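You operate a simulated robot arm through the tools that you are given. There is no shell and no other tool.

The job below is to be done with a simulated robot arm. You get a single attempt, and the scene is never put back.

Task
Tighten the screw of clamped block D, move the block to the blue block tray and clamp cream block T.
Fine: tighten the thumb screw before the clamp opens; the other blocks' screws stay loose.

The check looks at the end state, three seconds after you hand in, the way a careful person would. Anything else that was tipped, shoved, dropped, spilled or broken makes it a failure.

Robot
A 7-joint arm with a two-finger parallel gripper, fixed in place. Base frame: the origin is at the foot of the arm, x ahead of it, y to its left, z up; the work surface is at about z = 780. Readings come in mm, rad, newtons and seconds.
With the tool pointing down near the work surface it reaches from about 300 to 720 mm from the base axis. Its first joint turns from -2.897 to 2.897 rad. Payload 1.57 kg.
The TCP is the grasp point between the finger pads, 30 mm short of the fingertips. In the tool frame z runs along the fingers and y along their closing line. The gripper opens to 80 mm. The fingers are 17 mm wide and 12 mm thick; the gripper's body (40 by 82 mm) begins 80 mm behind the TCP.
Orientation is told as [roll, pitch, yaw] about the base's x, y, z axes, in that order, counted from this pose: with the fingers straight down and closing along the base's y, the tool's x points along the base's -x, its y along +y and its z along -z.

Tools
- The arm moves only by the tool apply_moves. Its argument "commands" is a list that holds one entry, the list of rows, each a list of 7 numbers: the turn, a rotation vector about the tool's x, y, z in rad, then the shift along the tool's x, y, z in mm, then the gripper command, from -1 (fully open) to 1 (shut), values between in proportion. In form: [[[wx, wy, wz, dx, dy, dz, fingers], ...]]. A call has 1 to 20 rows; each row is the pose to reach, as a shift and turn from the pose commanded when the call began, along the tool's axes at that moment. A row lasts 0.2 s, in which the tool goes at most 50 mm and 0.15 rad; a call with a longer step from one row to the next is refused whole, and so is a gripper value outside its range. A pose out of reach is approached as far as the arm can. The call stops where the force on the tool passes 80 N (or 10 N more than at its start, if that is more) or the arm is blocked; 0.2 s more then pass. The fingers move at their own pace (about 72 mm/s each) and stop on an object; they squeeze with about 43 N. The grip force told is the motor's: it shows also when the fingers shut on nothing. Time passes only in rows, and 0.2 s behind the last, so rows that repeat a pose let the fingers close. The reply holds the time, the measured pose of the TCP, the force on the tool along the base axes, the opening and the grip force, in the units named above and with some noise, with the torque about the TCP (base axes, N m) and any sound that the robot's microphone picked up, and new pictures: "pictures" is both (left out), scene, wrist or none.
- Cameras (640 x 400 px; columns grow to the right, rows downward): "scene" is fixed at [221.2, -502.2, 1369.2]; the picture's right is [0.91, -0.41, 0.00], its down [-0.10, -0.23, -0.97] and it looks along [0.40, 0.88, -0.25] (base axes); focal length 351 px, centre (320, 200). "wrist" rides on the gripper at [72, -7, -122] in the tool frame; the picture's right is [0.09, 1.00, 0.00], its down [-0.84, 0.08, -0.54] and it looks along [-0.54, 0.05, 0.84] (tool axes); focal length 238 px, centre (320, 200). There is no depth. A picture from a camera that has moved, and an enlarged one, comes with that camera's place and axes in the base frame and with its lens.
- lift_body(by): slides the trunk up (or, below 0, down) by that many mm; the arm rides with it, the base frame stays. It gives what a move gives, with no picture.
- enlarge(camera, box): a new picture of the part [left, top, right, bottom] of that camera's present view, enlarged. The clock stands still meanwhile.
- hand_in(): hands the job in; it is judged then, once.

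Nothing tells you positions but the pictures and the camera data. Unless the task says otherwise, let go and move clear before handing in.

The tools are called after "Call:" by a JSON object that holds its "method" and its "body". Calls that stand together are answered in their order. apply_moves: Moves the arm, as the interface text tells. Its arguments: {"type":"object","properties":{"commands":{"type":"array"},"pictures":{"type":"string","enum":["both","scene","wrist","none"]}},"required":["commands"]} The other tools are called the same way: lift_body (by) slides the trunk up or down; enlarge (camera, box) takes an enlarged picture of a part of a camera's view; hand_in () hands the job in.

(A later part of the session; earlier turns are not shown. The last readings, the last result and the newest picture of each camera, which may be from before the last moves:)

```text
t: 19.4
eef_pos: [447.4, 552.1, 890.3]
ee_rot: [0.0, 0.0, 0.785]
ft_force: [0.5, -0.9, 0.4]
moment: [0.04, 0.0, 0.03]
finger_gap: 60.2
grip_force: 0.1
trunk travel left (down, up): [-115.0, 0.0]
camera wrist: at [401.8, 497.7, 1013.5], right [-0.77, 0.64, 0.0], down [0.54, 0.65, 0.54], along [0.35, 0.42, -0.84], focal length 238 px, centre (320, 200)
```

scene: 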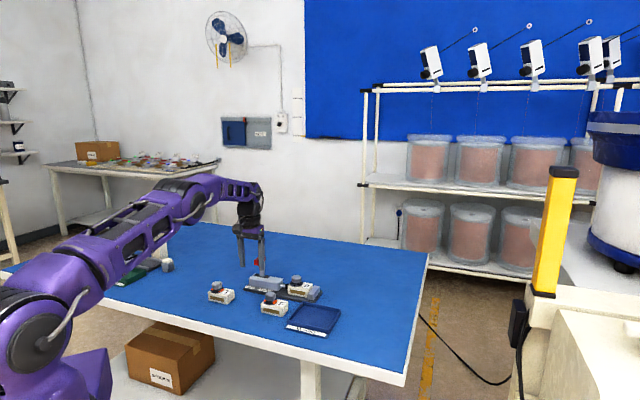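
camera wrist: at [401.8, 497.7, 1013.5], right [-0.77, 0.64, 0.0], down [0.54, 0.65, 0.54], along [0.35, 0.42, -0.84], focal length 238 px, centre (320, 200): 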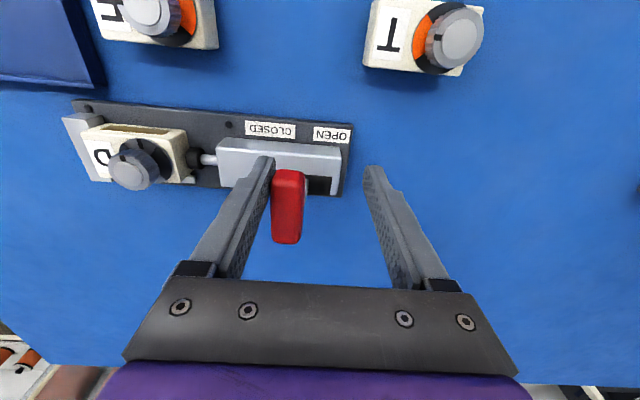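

The lever is past vertical and the plunger is retracting. Continuing toward OPEN.

Call:
{"method": "apply_moves", "body": {"commands": [[[0, 0, 0, 0, 8, 0, -0.5], [0, 0, 0, 0, 16, 0.5, -0.5], [0, 0, 0, 0, 24, 1, -0.5], [0, 0, 0, 0, 30, 2, -0.5], [0, 0, 0, 0, 35, 3, -0.5]]]}}

Call:
{"method": "enlarge", "body": {"camera": "wrist", "box": [50, 90, 390, 260]}}

Call:
{"method": "enlarge", "body": {"camera": "scene", "box": [220, 230, 340, 305]}}

```text
t: 20.6
eef_pos: [424.8, 576.9, 888.4]
ee_rot: [-0.001, 0.0, 0.784]
ft_force: [-0.6, 0.2, 0.5]
moment: [-0.01, 0.01, -0.01]
finger_gap: 59.8
grip_force: 0.0
trunk travel left (down, up): [-115.0, 0.0]
camera wrist: at [377.4, 522.0, 1011.1], right [-0.77, 0.64, 0.0], down [0.54, 0.65, 0.54], along [0.35, 0.42, -0.84], focal length 238 px, centre (320, 200)
```

scene: 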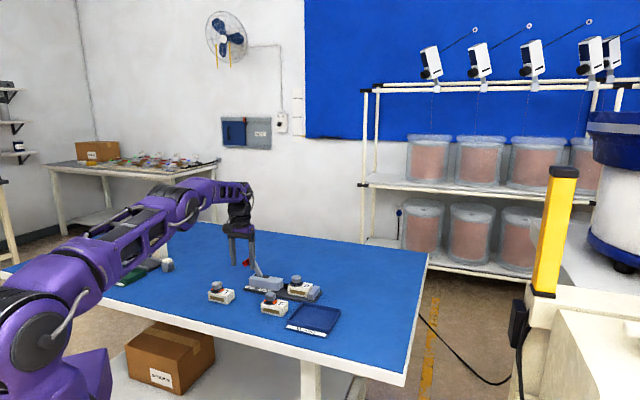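
wrist: 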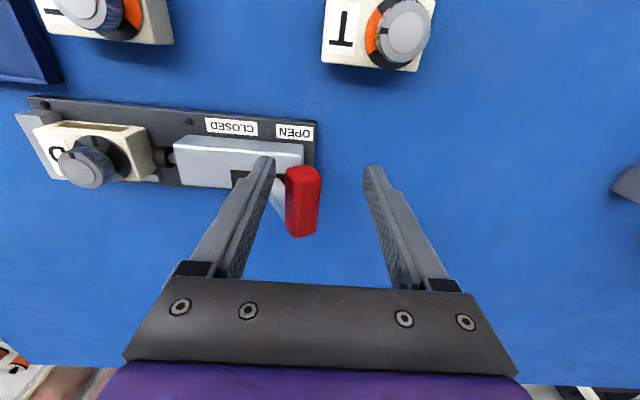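

```text
1.88 times, centred on (220, 175) of wrist
camera zoom: at [377.4, 522.0, 1011.1], right [-0.77, 0.64, 0.0], down [0.54, 0.65, 0.54], along [0.35, 0.42, -0.84], focal length 449 px, centre (508, 247)
```

zoom: 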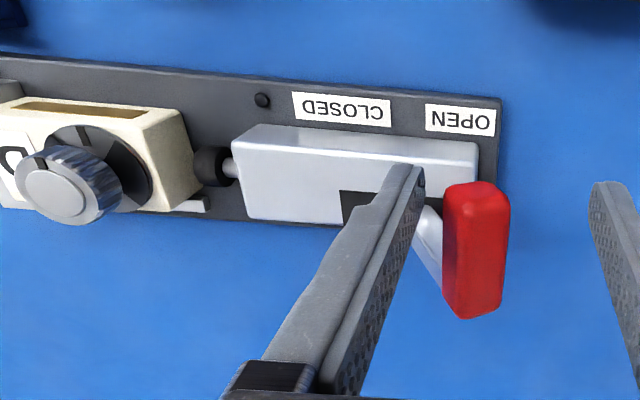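

```text
5.33 times, centred on (280, 268) of scene
camera zoom: at [221.2, -502.2, 1369.2], right [0.91, -0.41, 0.0], down [-0.1, -0.23, -0.97], along [0.4, 0.88, -0.25], focal length 1873 px, centre (533, -160)
```

zoom: 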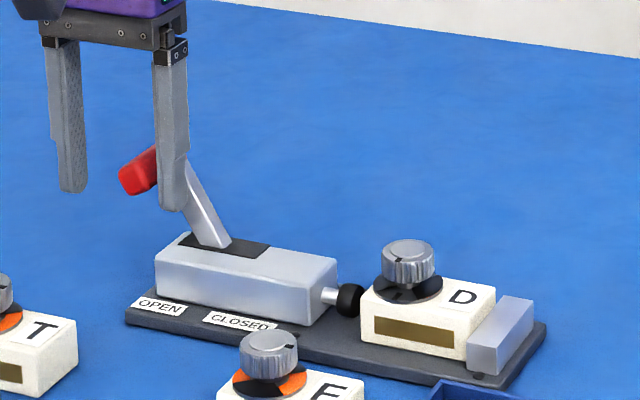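

The lever has swung over to the OPEN side and the plunger has backed off from D. A gentle extra nudge to confirm it's at its open stop.

Call:
{"method": "apply_moves", "body": {"commands": [[[0, 0, 0, 0, 5, 0, -0.5], [0, 0, 0, 0, 9, 0, -0.5], [0, 0, 0, 0, 12, 0, -0.5], [0, 0, 0, 0, 12, 0, -0.5]]]}}

Call:
{"method": "enlarge", "body": {"camera": "wrist", "box": [0, 90, 340, 260]}}

```text
t: 21.6
eef_pos: [416.1, 586.0, 887.9]
ee_rot: [-0.003, 0.0, 0.784]
ft_force: [6.8, -9.3, 0.0]
moment: [-0.21, -0.01, 0.01]
finger_gap: 69.7
grip_force: 5.5
trunk travel left (down, up): [-115.0, 0.0]
camera wrist: at [370.0, 529.8, 1010.7], right [-0.77, 0.64, 0.0], down [0.54, 0.65, 0.54], along [0.35, 0.42, -0.84], focal length 238 px, centre (320, 200)
```

scene: 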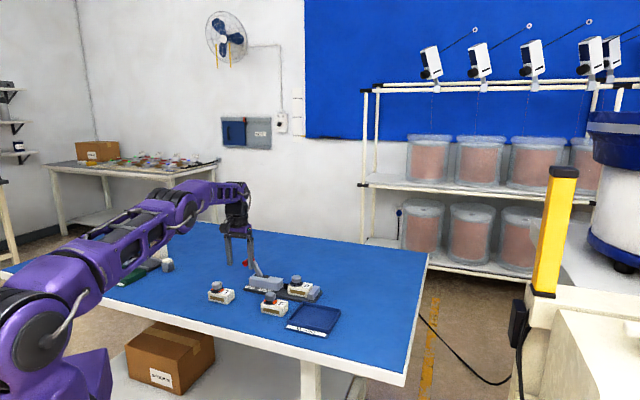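
wrist: 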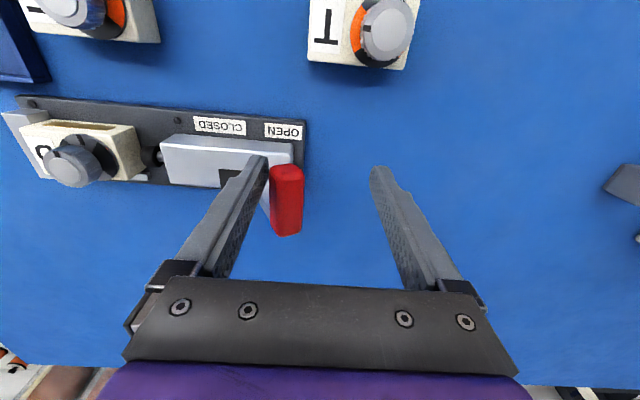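

```text
1.88 times, centred on (170, 175) of wrist
camera zoom: at [370.0, 529.8, 1010.7], right [-0.77, 0.64, 0.0], down [0.54, 0.65, 0.54], along [0.35, 0.42, -0.84], focal length 449 px, centre (602, 247)
```

zoom: 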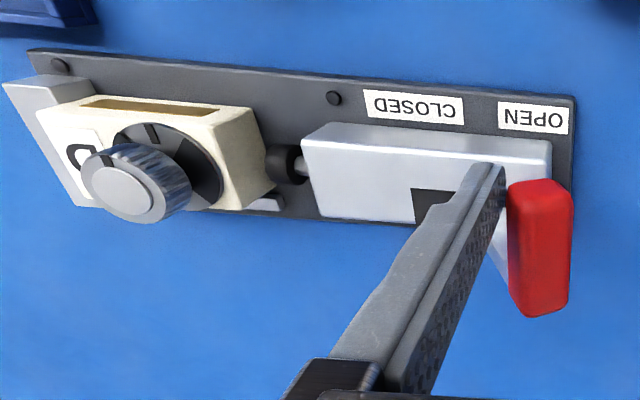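

Resistance and fingers deflecting confirm the lever is at its open stop. I'll back off, rise clear, then rotate the gripper 90° so it closes across D's width and go above D.

Call:
{"method": "apply_moves", "body": {"commands": [[[0, 0, 0, 0, -6, 0, -0.5], [0, 0, 0, 0, -10, 0, -0.5], [0, 0, 0, 0, -10, -40, -0.5], [0, 0, 0, 0, -10, -85, -0.7], [0, 0, 0, 0, -10, -85, -1]]], "pictures": "wrist"}}

```text
t: 22.8
eef_pos: [421.9, 578.1, 975.8]
ee_rot: [-0.002, -0.001, 0.785]
ft_force: [0.4, -0.9, 0.2]
moment: [0.02, -0.02, -0.02]
finger_gap: 80.2
grip_force: 0.0
trunk travel left (down, up): [-115.0, 0.0]
camera wrist: at [375.4, 523.1, 1097.0], right [-0.77, 0.64, 0.0], down [0.54, 0.65, 0.54], along [0.35, 0.42, -0.84], focal length 238 px, centre (320, 200)
```

wrist: 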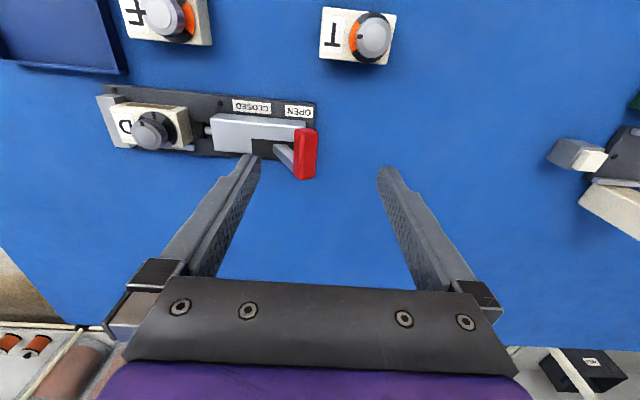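

Call:
{"method": "apply_moves", "body": {"commands": [[[0, 0, 0.131, -1, -16, 1, -1], [0, 0, 0.262, -1.5, -32, 2, -1], [0, 0, 0.393, -2, -48, 4, -1], [0, 0, 0.523, -3, -64, 5, -1], [0, 0, 0.654, -3.5, -80, 6, -1], [0, 0, 0.785, -4, -97, 8, -1], [0, 0, 0.916, -4.5, -113, 9, -1], [0, 0, 1.047, -5, -129, 10, -1], [0, 0, 1.178, -6, -145, 12, -1], [0, 0, 1.308, -6.5, -161, 13, -1], [0, 0, 1.439, -7, -177, 14, -1], [0, 0, 1.57, -7.9, -193.5, 15.8, -1], [0, 0, 1.57, -7.9, -193.5, 15.8, -1]]]}}

Call:
{"method": "enlarge", "body": {"camera": "wrist", "box": [220, 80, 420, 205]}}

```text
t: 25.6
eef_pos: [565.5, 447.3, 959.6]
ee_rot: [0.001, 0.002, -0.788]
ft_force: [0.2, 0.4, -0.1]
moment: [-0.03, 0.0, -0.02]
finger_gap: 80.1
grip_force: 0.0
trunk travel left (down, up): [-115.0, 0.0]
camera wrist: at [509.0, 493.8, 1080.5], right [0.64, 0.77, 0.0], down [0.65, -0.54, 0.54], along [0.42, -0.35, -0.84], focal length 238 px, centre (320, 200)
```

scene: 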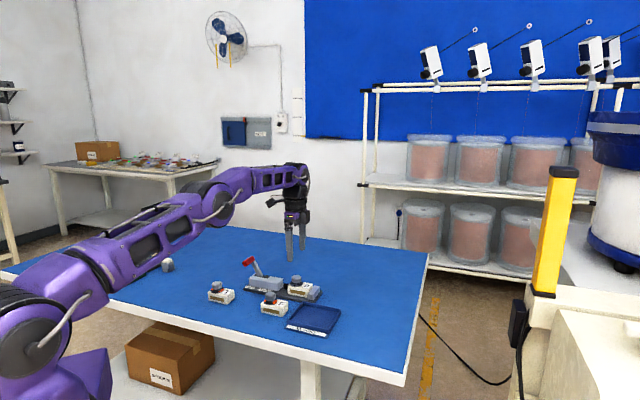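
wrist: 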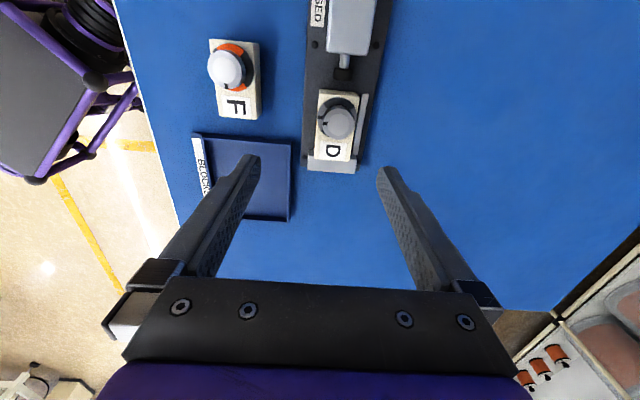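

```text
3.20 times, centred on (320, 142) of wrist
camera zoom: at [509.0, 493.8, 1080.5], right [0.64, 0.77, 0.0], down [0.65, -0.54, 0.54], along [0.42, -0.35, -0.84], focal length 763 px, centre (320, 384)
```

zoom: 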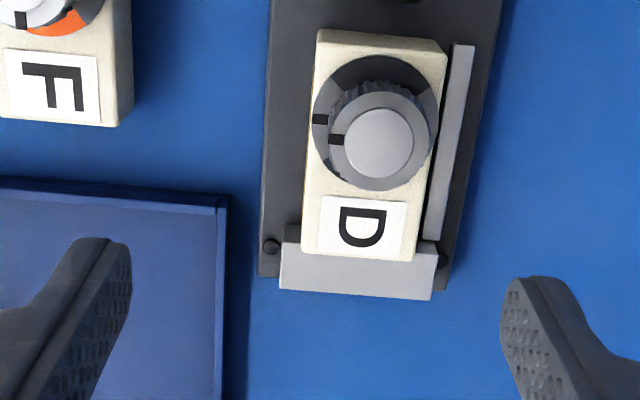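

Call:
{"method": "enlarge", "body": {"camera": "wrist", "box": [340, 85, 380, 165]}}

Call:
{"method": "enlarge", "body": {"camera": "wrist", "box": [300, 70, 380, 120]}}

Call:
{"method": "enlarge", "body": {"camera": "scene", "box": [270, 265, 330, 305]}}

```text
5.00 times, centred on (360, 125) of wrist
camera zoom: at [509.0, 493.8, 1080.5], right [0.64, 0.77, 0.0], down [0.65, -0.54, 0.54], along [0.42, -0.35, -0.84], focal length 1192 px, centre (120, 575)
```

zoom: 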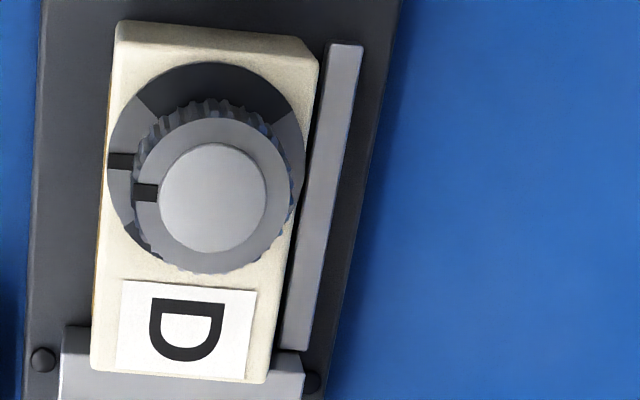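

```text
8.00 times, centred on (340, 95) of wrist
camera zoom: at [509.0, 493.8, 1080.5], right [0.64, 0.77, 0.0], down [0.65, -0.54, 0.54], along [0.42, -0.35, -0.84], focal length 1907 px, centre (160, 1040)
```

zoom: 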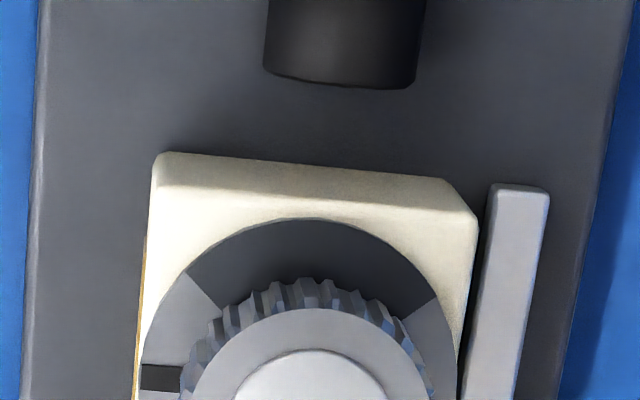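

```text
10.00 times, centred on (300, 285) of scene
camera zoom: at [221.2, -502.2, 1369.2], right [0.91, -0.41, 0.0], down [-0.1, -0.23, -0.97], along [0.4, 0.88, -0.25], focal length 3512 px, centre (520, -650)
```

zoom: 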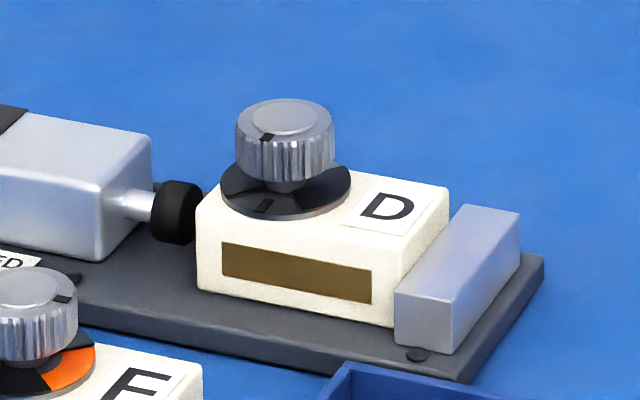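

D is free with the plunger ~10 mm clear. There's a low fence just behind D, so I'll grip only the upper part of the block: gripper inboard of centre, the far finger will draw D slightly toward the robot. Descending to just above the block top first.

Call:
{"method": "apply_moves", "body": {"commands": [[[0, 0, 0, 0.5, 1, 30, -1], [0, 0, 0, 1, 2, 60, -1], [0, 0, 0, 1.6, 3, 90, -1], [0, 0, 0, 1.6, 3.3, 108, -1], [0, 0, 0, 1.6, 3.3, 113, -1], [0, 0, 0, 1.6, 3.3, 113, -1]]]}}

Call:
{"method": "enlarge", "body": {"camera": "wrist", "box": [220, 100, 420, 225]}}

Call:
{"method": "enlarge", "body": {"camera": "scene", "box": [250, 235, 350, 310]}}

```text
t: 27.0
eef_pos: [567.1, 451.5, 843.9]
ee_rot: [0.0, 0.001, -0.785]
ft_force: [-0.1, -0.6, -0.3]
moment: [0.04, 0.0, 0.02]
finger_gap: 80.0
grip_force: 0.0
trunk travel left (down, up): [-115.0, 0.0]
camera wrist: at [509.9, 497.4, 967.1], right [0.64, 0.77, 0.0], down [0.65, -0.54, 0.54], along [0.42, -0.35, -0.84], focal length 238 px, centre (320, 200)
```

scene: 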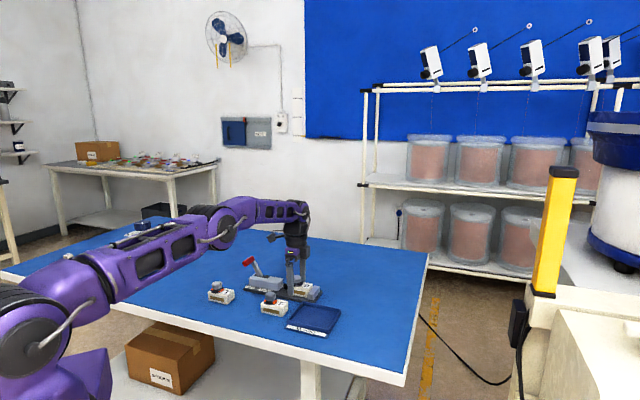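
wrist: 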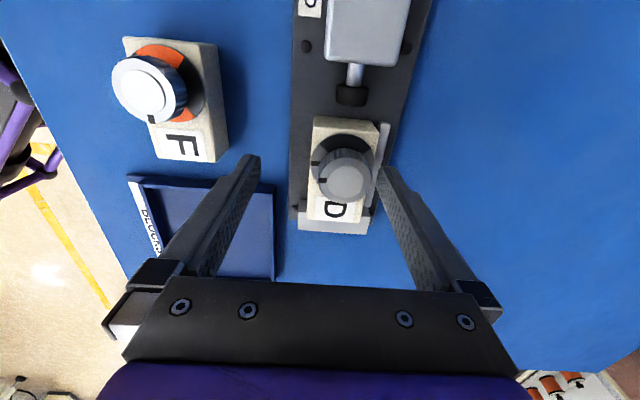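

```text
3.20 times, centred on (320, 162) of wrist
camera zoom: at [509.9, 497.4, 967.1], right [0.64, 0.77, 0.0], down [0.65, -0.54, 0.54], along [0.42, -0.35, -0.84], focal length 763 px, centre (320, 320)
```

zoom: 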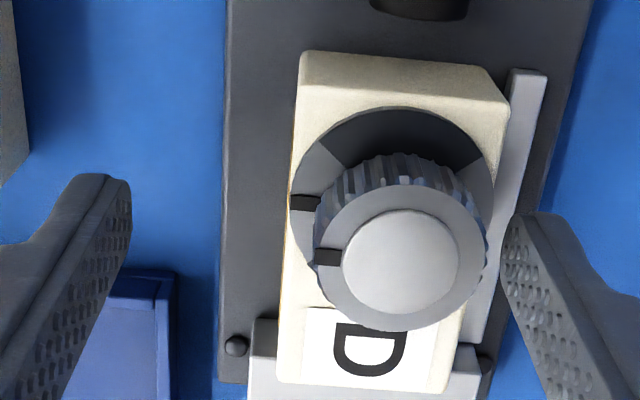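

```text
5.33 times, centred on (300, 272) of scene
camera zoom: at [221.2, -502.2, 1369.2], right [0.91, -0.41, 0.0], down [-0.1, -0.23, -0.97], along [0.4, 0.88, -0.25], focal length 1873 px, centre (427, -187)
```

zoom: 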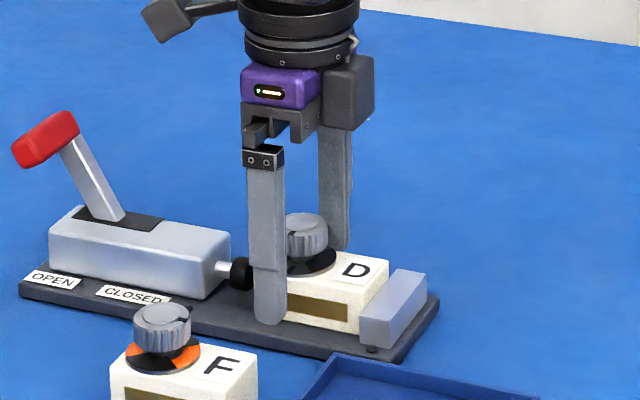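

Fingers straddle D cleanly. Lowering in small steps, checking force against the fence.

Call:
{"method": "apply_moves", "body": {"commands": [[[0, 0, 0, 0, 0, 3, -1], [0, 0, 0, 0, 0, 6, -1], [0, 0, 0, 0, 0, 6, -1]]], "pictures": "none"}}

```text
t: 27.8
eef_pos: [565.1, 451.9, 838.3]
ee_rot: [0.001, 0.002, -0.785]
ft_force: [-0.2, -0.5, -0.8]
moment: [0.02, 0.01, -0.03]
finger_gap: 79.9
grip_force: 0.0
trunk travel left (down, up): [-115.0, 0.0]
```

Call:
{"method": "apply_moves", "body": {"commands": [[[0, 0, 0, 0, 0, 2, -1], [0, 0, 0, 0, 0, 4, -1], [0, 0, 0, 0, 0, 4, -1]]], "pictures": "wrist"}}

Call:
{"method": "enlarge", "body": {"camera": "wrist", "box": [340, 120, 420, 220]}}

```text
t: 28.6
eef_pos: [564.7, 453.1, 834.2]
ee_rot: [0.0, -0.001, -0.784]
ft_force: [-0.3, -0.2, 0.7]
moment: [0.0, 0.02, -0.03]
finger_gap: 80.2
grip_force: 0.1
trunk travel left (down, up): [-115.0, 0.0]
camera wrist: at [509.9, 497.6, 957.4], right [0.64, 0.77, 0.0], down [0.65, -0.54, 0.54], along [0.42, -0.35, -0.84], focal length 238 px, centre (320, 200)
```

wrist: 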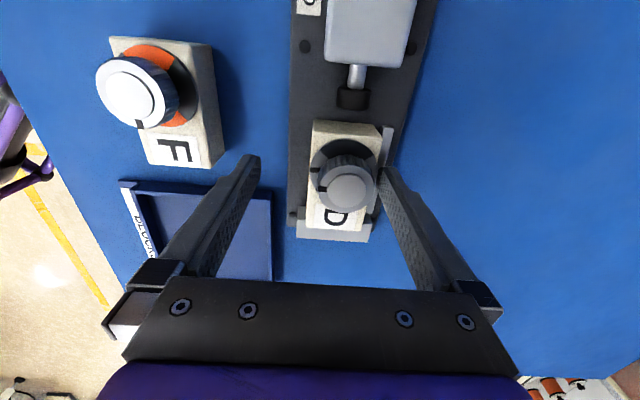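

```text
4.00 times, centred on (380, 170) of wrist
camera zoom: at [509.9, 497.6, 957.4], right [0.64, 0.77, 0.0], down [0.65, -0.54, 0.54], along [0.42, -0.35, -0.84], focal length 953 px, centre (80, 320)
```

zoom: 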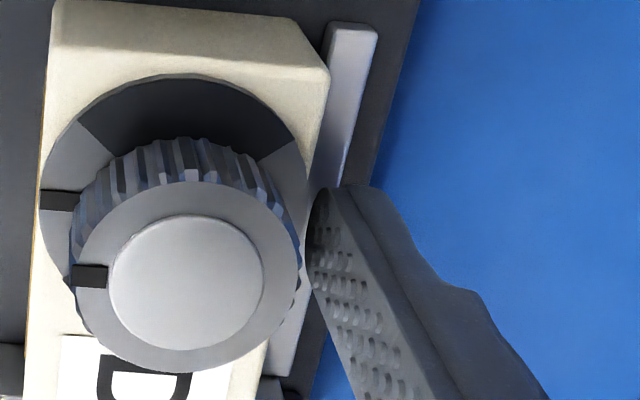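

No contact; tips sit ~14 mm below D's top. Closing gradually so the far finger draws D inward and both pads grip it.

Call:
{"method": "apply_moves", "body": {"commands": [[[0, 0, 0, 0, 0, 0, -0.8], [0, 0, 0, 0, 0, 0, -0.65], [0, 0, 0, 0, 0, 0, -0.5], [0, 0, 0, 0, 0, 0, -0.35], [0, 0, 0, 0, 0, 0, -0.2], [0, 0, 0, 0, 0, 0, -0.05], [0, 0, 0, 0, 0, 0, 0.3], [0, 0, 0, 0, 0, 0, 1], [0, 0, 0, 0, 0, 0, 1]]]}}

Call:
{"method": "enlarge", "body": {"camera": "wrist", "box": [240, 100, 400, 250]}}

Call:
{"method": "enlarge", "body": {"camera": "scene", "box": [260, 245, 340, 310]}}

```text
t: 30.6
eef_pos: [565.8, 450.8, 835.3]
ee_rot: [0.0, 0.001, -0.786]
ft_force: [0.6, 0.1, 0.1]
moment: [-0.07, 0.01, -0.01]
finger_gap: 41.3
grip_force: 42.8
trunk travel left (down, up): [-115.0, 0.0]
camera wrist: at [509.8, 497.6, 957.3], right [0.64, 0.77, 0.0], down [0.65, -0.54, 0.54], along [0.42, -0.35, -0.84], focal length 238 px, centre (320, 200)
```

scene: 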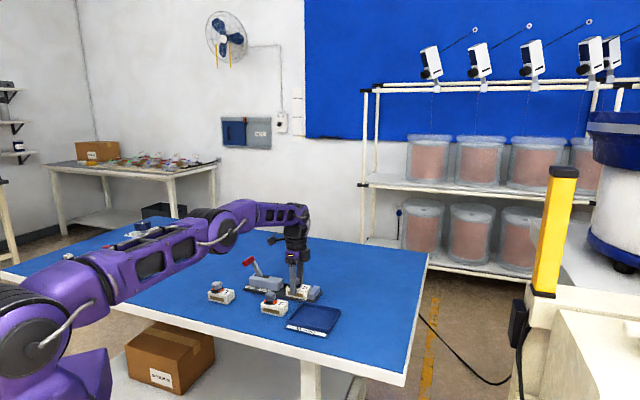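
wrist: 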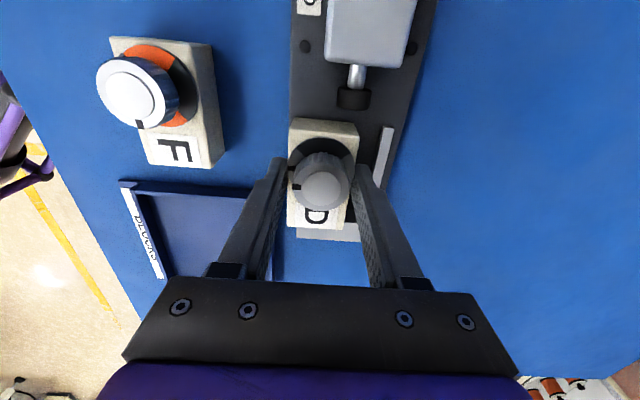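

```text
2.67 times, centred on (320, 175) of wrist
camera zoom: at [509.8, 497.6, 957.3], right [0.64, 0.77, 0.0], down [0.65, -0.54, 0.54], along [0.42, -0.35, -0.84], focal length 636 px, centre (320, 267)
```

zoom: 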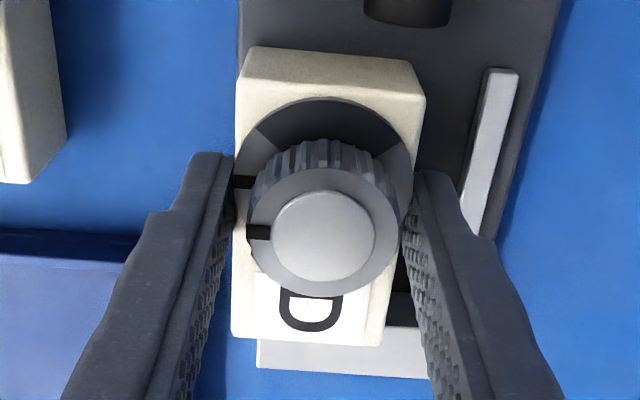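

```text
6.15 times, centred on (300, 278) of scene
camera zoom: at [221.2, -502.2, 1369.2], right [0.91, -0.41, 0.0], down [-0.1, -0.23, -0.97], along [0.4, 0.88, -0.25], focal length 2161 px, centre (443, -277)
```

zoom: 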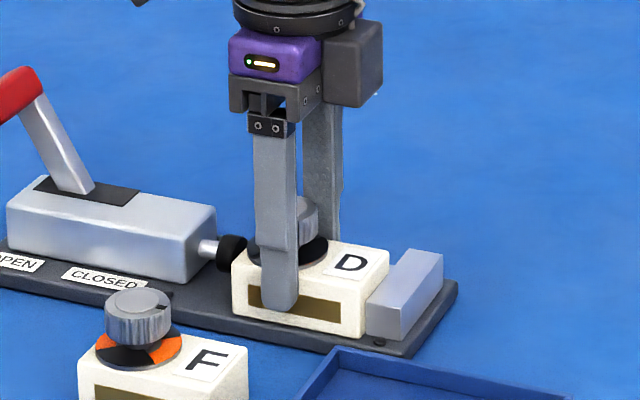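

D is gripped firmly (41.3 mm, 43 N). Lifting straight up.

Call:
{"method": "apply_moves", "body": {"commands": [[[0, 0, 0, 0, 0, -5, 1], [0, 0, 0, 0, 0, -15, 1], [0, 0, 0, 0, 0, -35, 1], [0, 0, 0, 0, 0, -55, 1], [0, 0, 0, 0, 0, -75, 1], [0, 0, 0, 0, 0, -75, 1]]]}}

```text
t: 32.0
eef_pos: [564.7, 451.8, 909.7]
ee_rot: [-0.001, -0.001, -0.786]
ft_force: [0.4, 0.0, -2.0]
moment: [0.0, 0.0, 0.0]
finger_gap: 41.4
grip_force: 43.0
trunk travel left (down, up): [-115.0, 0.0]
camera wrist: at [509.9, 497.2, 1032.1], right [0.64, 0.77, 0.0], down [0.65, -0.54, 0.54], along [0.42, -0.35, -0.84], focal length 238 px, centre (320, 200)
```

scene: 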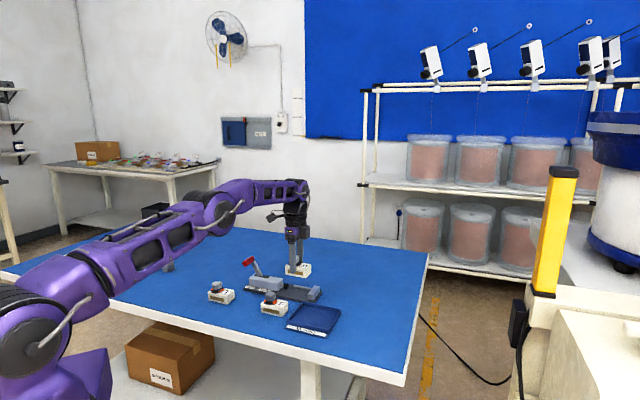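
wrist: 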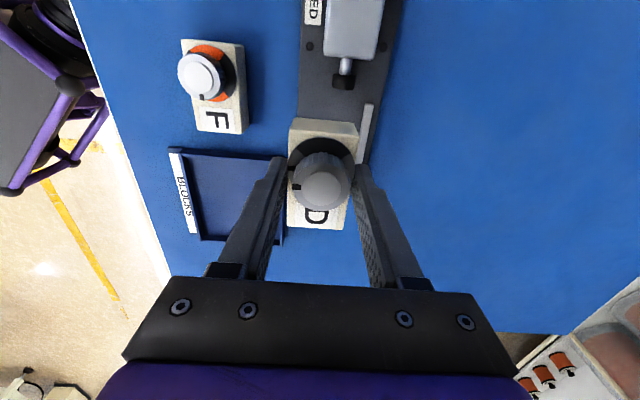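

D is held level (about 2 N). Moving over the BLOCKS tray centre, estimated near (557, 322).

Call:
{"method": "apply_moves", "body": {"commands": [[[0, 0, 0, -17, -20, 0, 1], [0, 0, 0, -34, -40, 0, 1], [0, 0, 0, -51, -60, 0, 1], [0, 0, 0, -68, -80, 0, 1], [0, 0, 0, -84.7, -97.9, 0, 1], [0, 0, 0, -84.7, -97.9, 0, 1]]]}}

Call:
{"method": "enlarge", "body": {"camera": "wrist", "box": [200, 80, 440, 260]}}

Call:
{"method": "enlarge", "body": {"camera": "scene", "box": [260, 240, 380, 345]}}

```text
t: 33.4
eef_pos: [555.6, 321.9, 910.4]
ee_rot: [0.001, 0.0, -0.786]
ft_force: [0.6, -0.8, -2.5]
moment: [0.03, 0.02, 0.0]
finger_gap: 41.3
grip_force: 43.1
trunk travel left (down, up): [-115.0, 0.0]
camera wrist: at [500.6, 367.2, 1032.4], right [0.64, 0.77, 0.0], down [0.65, -0.54, 0.54], along [0.42, -0.35, -0.84], focal length 238 px, centre (320, 200)
```

scene: 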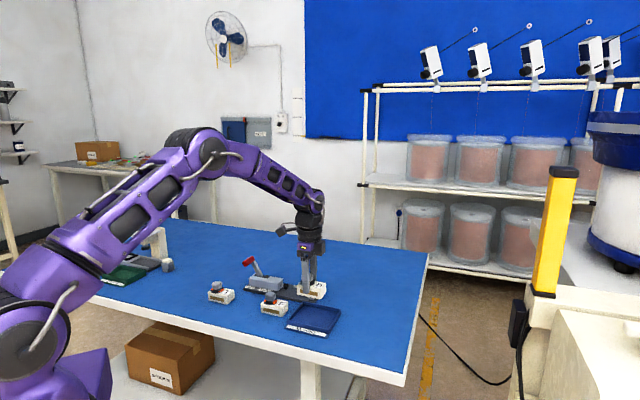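
wrist: 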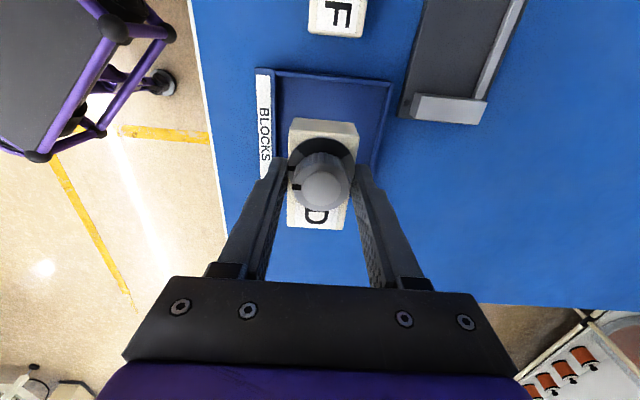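

```text
2.22 times, centred on (320, 170) of wrist
camera zoom: at [500.6, 367.2, 1032.4], right [0.64, 0.77, 0.0], down [0.65, -0.54, 0.54], along [0.42, -0.35, -0.84], focal length 530 px, centre (320, 267)
```

zoom: 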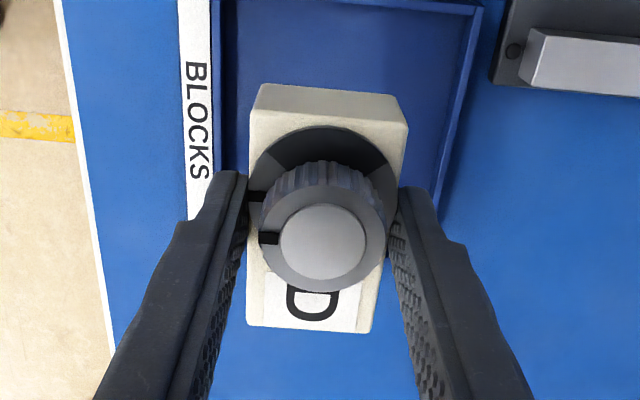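

```text
3.81 times, centred on (320, 292) of scene
camera zoom: at [221.2, -502.2, 1369.2], right [0.91, -0.41, 0.0], down [-0.1, -0.23, -0.97], along [0.4, 0.88, -0.25], focal length 1338 px, centre (320, -152)
```

zoom: 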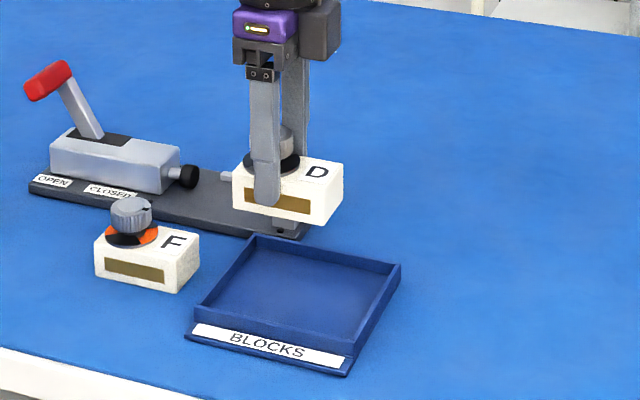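

The tray spans about s=116–238, c=575–679 in clamp-aligned coordinates; I'll shift a few mm to centre, then lower D to just above the tray floor.

Call:
{"method": "apply_moves", "body": {"commands": [[[0, 0, 0, -4, 4, 15, 1], [0, 0, 0, -4, 4, 35, 1], [0, 0, 0, -4, 4, 55, 1], [0, 0, 0, -4, 4, 68, 1], [0, 0, 0, -4, 4, 76, 1], [0, 0, 0, -4, 4, 76, 1]]]}}

Call:
{"method": "enlarge", "body": {"camera": "scene", "box": [260, 260, 380, 345]}}

```text
t: 34.8
eef_pos: [563.0, 322.9, 833.0]
ee_rot: [-0.001, 0.0, -0.786]
ft_force: [0.0, -0.2, -1.7]
moment: [0.0, 0.0, 0.0]
finger_gap: 41.3
grip_force: 42.9
trunk travel left (down, up): [-115.0, 0.0]
camera wrist: at [506.9, 368.2, 955.5], right [0.64, 0.77, 0.0], down [0.65, -0.54, 0.54], along [0.42, -0.35, -0.84], focal length 238 px, centre (320, 200)
```

scene: 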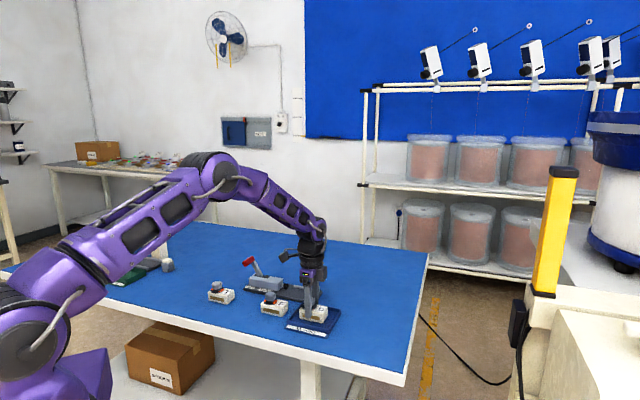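
wrist: 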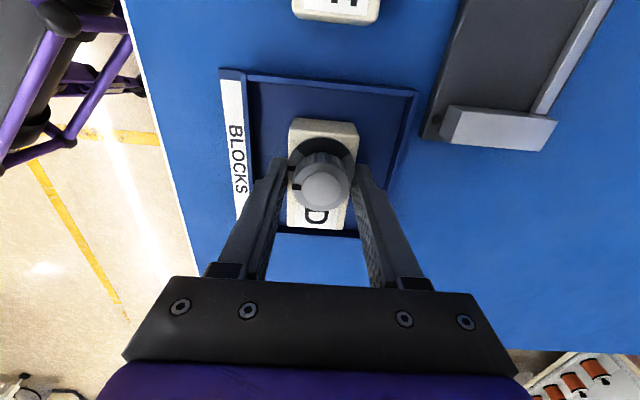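

```text
4.71 times, centred on (320, 302) of scene
camera zoom: at [221.2, -502.2, 1369.2], right [0.91, -0.41, 0.0], down [-0.1, -0.23, -0.97], along [0.4, 0.88, -0.25], focal length 1653 px, centre (320, -282)
```

zoom: 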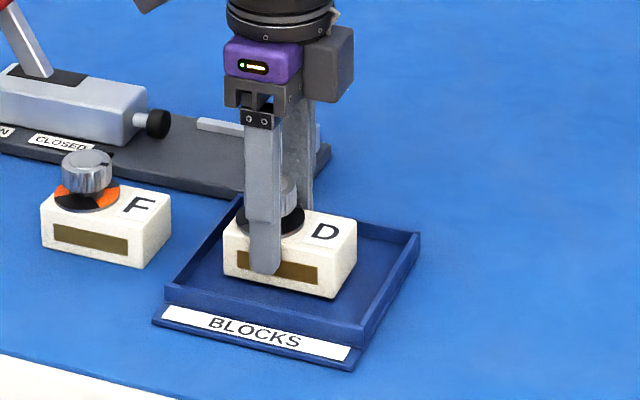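

D hangs just above the tray floor, well inside. Lowering gently until contact.

Call:
{"method": "apply_moves", "body": {"commands": [[[0, 0, 0, 0, 0, 1.5, 1], [0, 0, 0, 0, 0, 3, 1], [0, 0, 0, 0, 0, 3, 1]]], "pictures": "none"}}

```text
t: 35.6
eef_pos: [562.2, 323.4, 830.2]
ee_rot: [0.0, 0.0, -0.786]
ft_force: [-0.4, 0.6, -1.8]
moment: [0.03, 0.03, 0.01]
finger_gap: 41.4
grip_force: 42.6
trunk travel left (down, up): [-115.0, 0.0]
```

Call:
{"method": "apply_moves", "body": {"commands": [[[0, 0, 0, 0, 0, 1, 1], [0, 0, 0, 0, 0, 2, 1], [0, 0, 0, 0, 0, 2, 1]]], "pictures": "none"}}

```text
t: 36.4
eef_pos: [562.3, 321.7, 829.2]
ee_rot: [0.003, -0.001, -0.785]
ft_force: [-0.8, -0.9, 7.0]
moment: [-0.16, 0.16, -0.02]
finger_gap: 41.3
grip_force: 43.0
trunk travel left (down, up): [-115.0, 0.0]
```

Contact felt (force swung to +7 N). Releasing D and rising.

Call:
{"method": "apply_moves", "body": {"commands": [[[0, 0, 0, 0, 0, -0.5, 1], [0, 0, 0, 0, 0, -0.5, 0.2], [0, 0, 0, 0, 0, -0.5, -0.15], [0, 0, 0, 0, 0, -0.5, -0.3], [0, 0, 0, 0, 0, -0.5, -0.3], [0, 0, 0, 0, 0, -15, -0.3], [0, 0, 0, 0, 0, -45, -0.3], [0, 0, 0, 0, 0, -90, -0.3], [0, 0, 0, 0, 0, -130, -0.6], [0, 0, 0, 0, 0, -130, -1]]]}}

Call:
{"method": "enlarge", "body": {"camera": "scene", "box": [260, 260, 380, 345]}}

Call:
{"method": "enlarge", "body": {"camera": "wrist", "box": [240, 80, 400, 220]}}

```text
t: 38.6
eef_pos: [563.4, 323.2, 958.6]
ee_rot: [0.0, -0.001, -0.785]
ft_force: [0.8, -1.0, 0.0]
moment: [-0.01, -0.02, 0.0]
finger_gap: 80.2
grip_force: 0.1
trunk travel left (down, up): [-115.0, 0.0]
camera wrist: at [506.4, 368.9, 1081.7], right [0.64, 0.77, 0.0], down [0.65, -0.54, 0.54], along [0.42, -0.35, -0.84], focal length 238 px, centre (320, 200)
```

scene: 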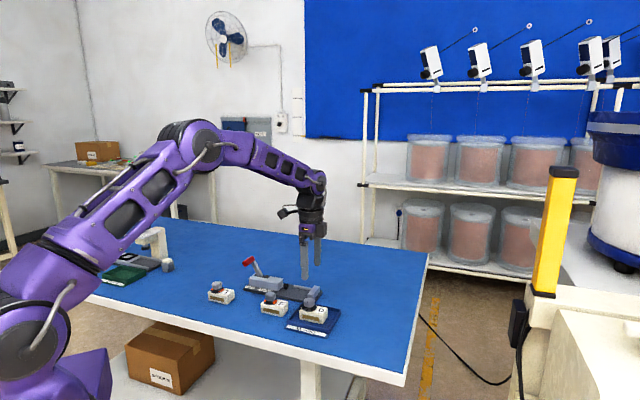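
wrist: 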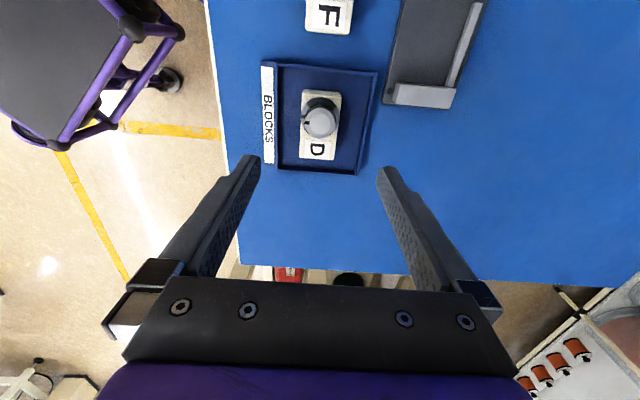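

```text
4.71 times, centred on (320, 302) of scene
camera zoom: at [221.2, -502.2, 1369.2], right [0.91, -0.41, 0.0], down [-0.1, -0.23, -0.97], along [0.4, 0.88, -0.25], focal length 1653 px, centre (320, -282)
```

zoom: 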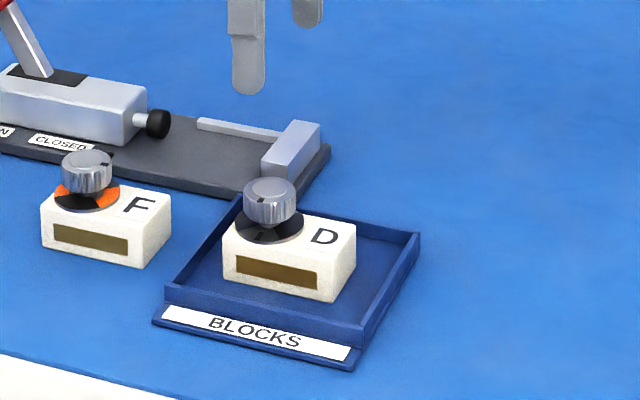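

```text
2.86 times, centred on (320, 150) of wrist
camera zoom: at [506.4, 368.9, 1081.7], right [0.64, 0.77, 0.0], down [0.65, -0.54, 0.54], along [0.42, -0.35, -0.84], focal length 681 px, centre (320, 343)
```

zoom: 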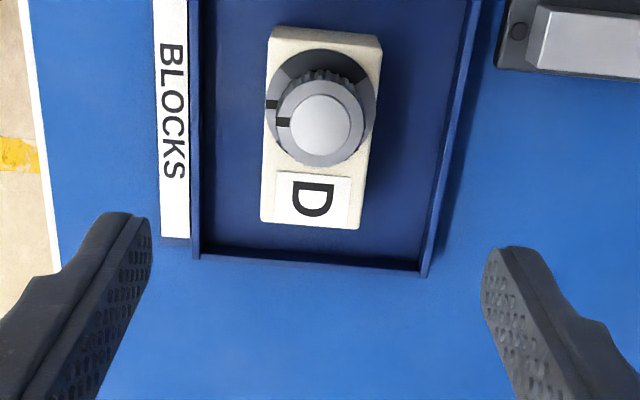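

D rests flat and centred in the tray with its screw tight. Next is block T, near (341, 537); moving over it at the same gripper angle to inspect.

Call:
{"method": "apply_moves", "body": {"commands": [[[0, 0, 0, 38, -1, 1, -1], [0, 0, 0, 77, -1, 2, -1], [0, 0, 0, 116, -2, 3, -1], [0, 0, 0, 155, -3, 5, -1], [0, 0, 0, 194, -3, 6, -1], [0, 0, 0, 232, -4, 8, -1], [0, 0, 0, 270, -5, 9, -1], [0, 0, 0, 308.3, -5.4, 10, -1], [0, 0, 0, 308.3, -5.4, 10, -1]]]}}

Call:
{"method": "enlarge", "body": {"camera": "wrist", "box": [220, 60, 420, 200]}}

```text
t: 40.6
eef_pos: [339.6, 535.7, 950.1]
ee_rot: [0.001, -0.001, -0.786]
ft_force: [-0.7, -0.2, 0.3]
moment: [0.01, 0.01, 0.01]
finger_gap: 80.0
grip_force: 0.1
trunk travel left (down, up): [-115.0, 0.0]
camera wrist: at [283.9, 582.6, 1070.5], right [0.64, 0.77, 0.0], down [0.65, -0.54, 0.54], along [0.42, -0.35, -0.84], focal length 238 px, centre (320, 200)
```

scene: 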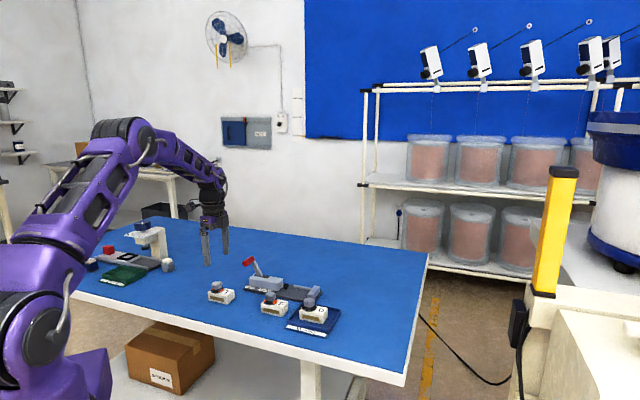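
wrist: 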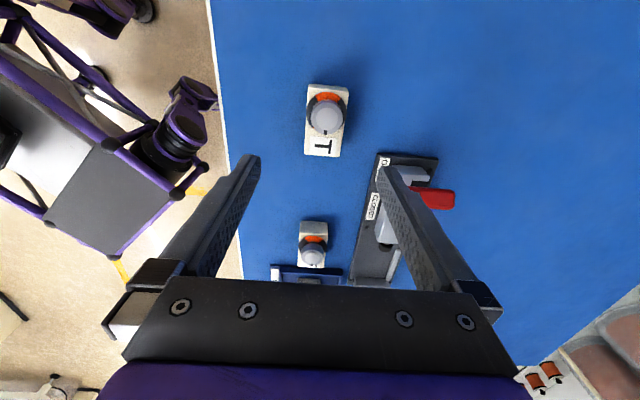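

```text
2.86 times, centred on (320, 130) of wrist
camera zoom: at [283.9, 582.6, 1070.5], right [0.64, 0.77, 0.0], down [0.65, -0.54, 0.54], along [0.42, -0.35, -0.84], focal length 681 px, centre (320, 400)
```

zoom: 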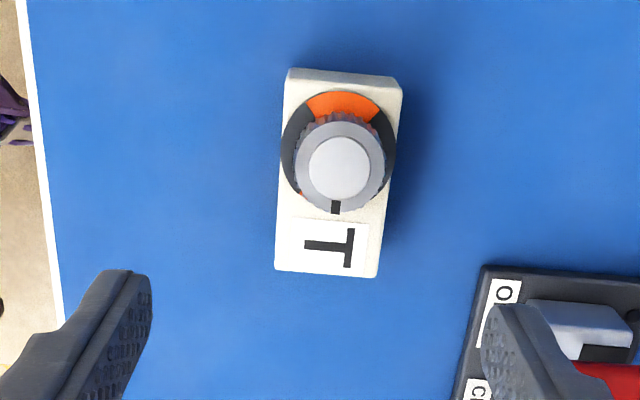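

T is aligned with the clamp direction (letter toward the anvil side), centre about s=-140, c=625. Lowering open fingers around T.

Call:
{"method": "apply_moves", "body": {"commands": [[[0, 0, 0, 2, 3, 30, -1], [0, 0, 0, 4, 5, 60, -1], [0, 0, 0, 5.3, 6.4, 90, -1], [0, 0, 0, 5.3, 6.4, 103, -1], [0, 0, 0, 5.3, 6.4, 103, -1]]]}}

Call:
{"method": "enlarge", "body": {"camera": "wrist", "box": [220, 100, 420, 240]}}

Call:
{"method": "enlarge", "body": {"camera": "scene", "box": [180, 240, 280, 310]}}

```text
t: 41.8
eef_pos: [340.1, 544.9, 844.9]
ee_rot: [0.0, -0.001, -0.786]
ft_force: [-1.1, -0.3, 0.7]
moment: [0.02, 0.01, 0.0]
finger_gap: 80.1
grip_force: 0.1
trunk travel left (down, up): [-115.0, 0.0]
camera wrist: at [284.9, 591.0, 968.0], right [0.64, 0.77, 0.0], down [0.65, -0.54, 0.54], along [0.42, -0.35, -0.84], focal length 238 px, centre (320, 200)
```

scene: 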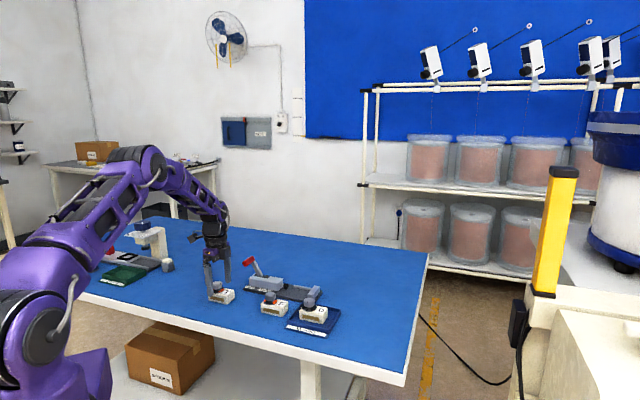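
wrist: 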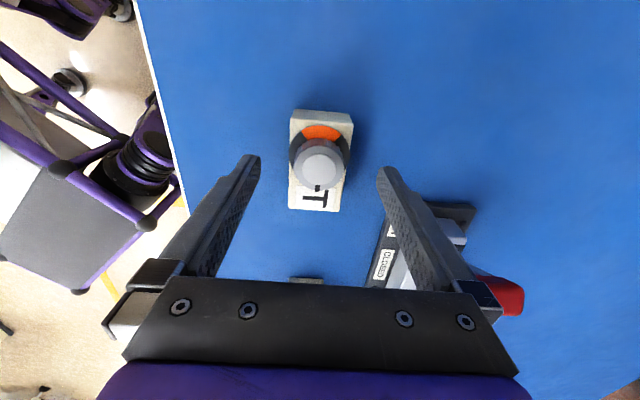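

```text
2.86 times, centred on (320, 170) of wrist
camera zoom: at [284.9, 591.0, 968.0], right [0.64, 0.77, 0.0], down [0.65, -0.54, 0.54], along [0.42, -0.35, -0.84], focal length 681 px, centre (320, 286)
```

zoom: 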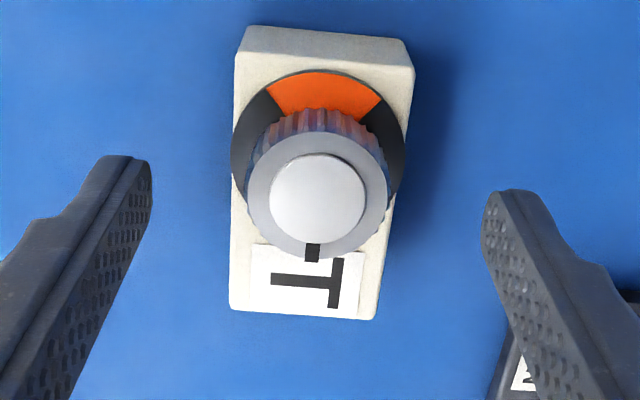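

```text
5.71 times, centred on (230, 275) of scene
camera zoom: at [221.2, -502.2, 1369.2], right [0.91, -0.41, 0.0], down [-0.1, -0.23, -0.97], along [0.4, 0.88, -0.25], focal length 2007 px, centre (834, -229)
```

zoom: 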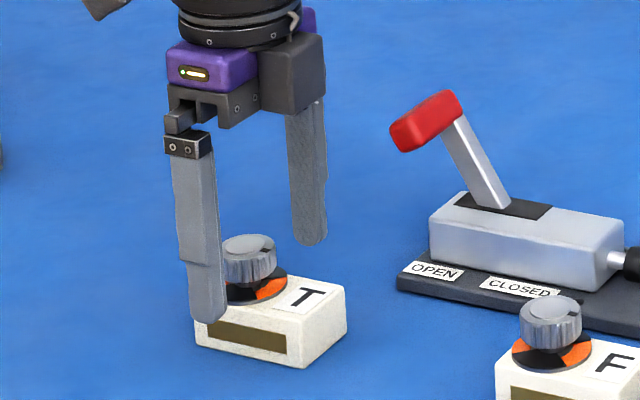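

Fingers straddle T well. Lowering to grip height and closing.

Call:
{"method": "apply_moves", "body": {"commands": [[[0, 0, 0, 0, 0, 8, -1], [0, 0, 0, 0, 0, 16, -1], [0, 0, 0, 0, 0, 21, -1], [0, 0, 0, 0, 0, 21, -0.7], [0, 0, 0, 0, 0, 21, -0.4], [0, 0, 0, 0, 0, 21, -0.15], [0, 0, 0, 0, 0, 21, 0.1], [0, 0, 0, 0, 0, 21, 1], [0, 0, 0, 0, 0, 21, 1]]]}}

Call:
{"method": "enlarge", "body": {"camera": "wrist", "box": [240, 100, 400, 240]}}

```text
t: 43.8
eef_pos: [340.1, 545.5, 824.7]
ee_rot: [0.0, 0.0, -0.786]
ft_force: [-0.1, 0.9, 0.4]
moment: [0.03, -0.02, -0.01]
finger_gap: 41.3
grip_force: 43.3
trunk travel left (down, up): [-115.0, 0.0]
camera wrist: at [285.0, 591.0, 947.2], right [0.64, 0.77, 0.0], down [0.65, -0.54, 0.54], along [0.42, -0.35, -0.84], focal length 238 px, centre (320, 200)
```

scene: 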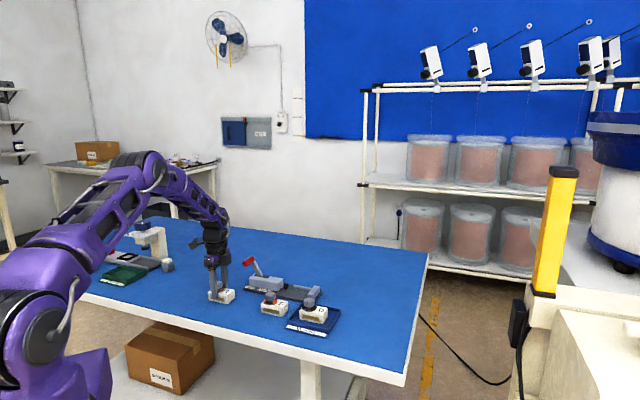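
wrist: 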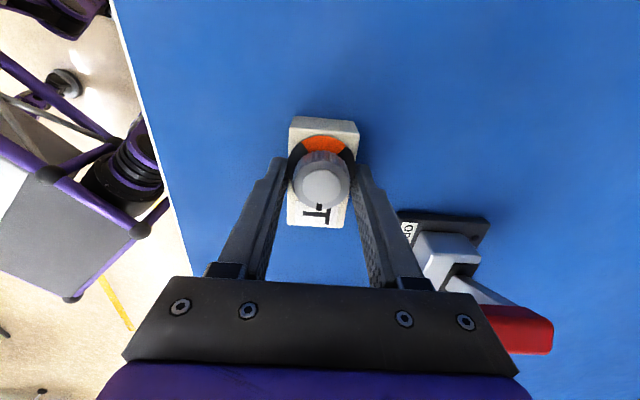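

```text
2.86 times, centred on (320, 170) of wrist
camera zoom: at [285.0, 591.0, 947.2], right [0.64, 0.77, 0.0], down [0.65, -0.54, 0.54], along [0.42, -0.35, -0.84], focal length 681 px, centre (320, 286)
```

zoom: 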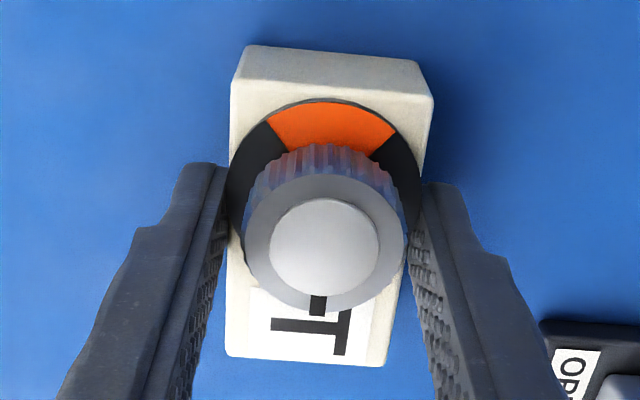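

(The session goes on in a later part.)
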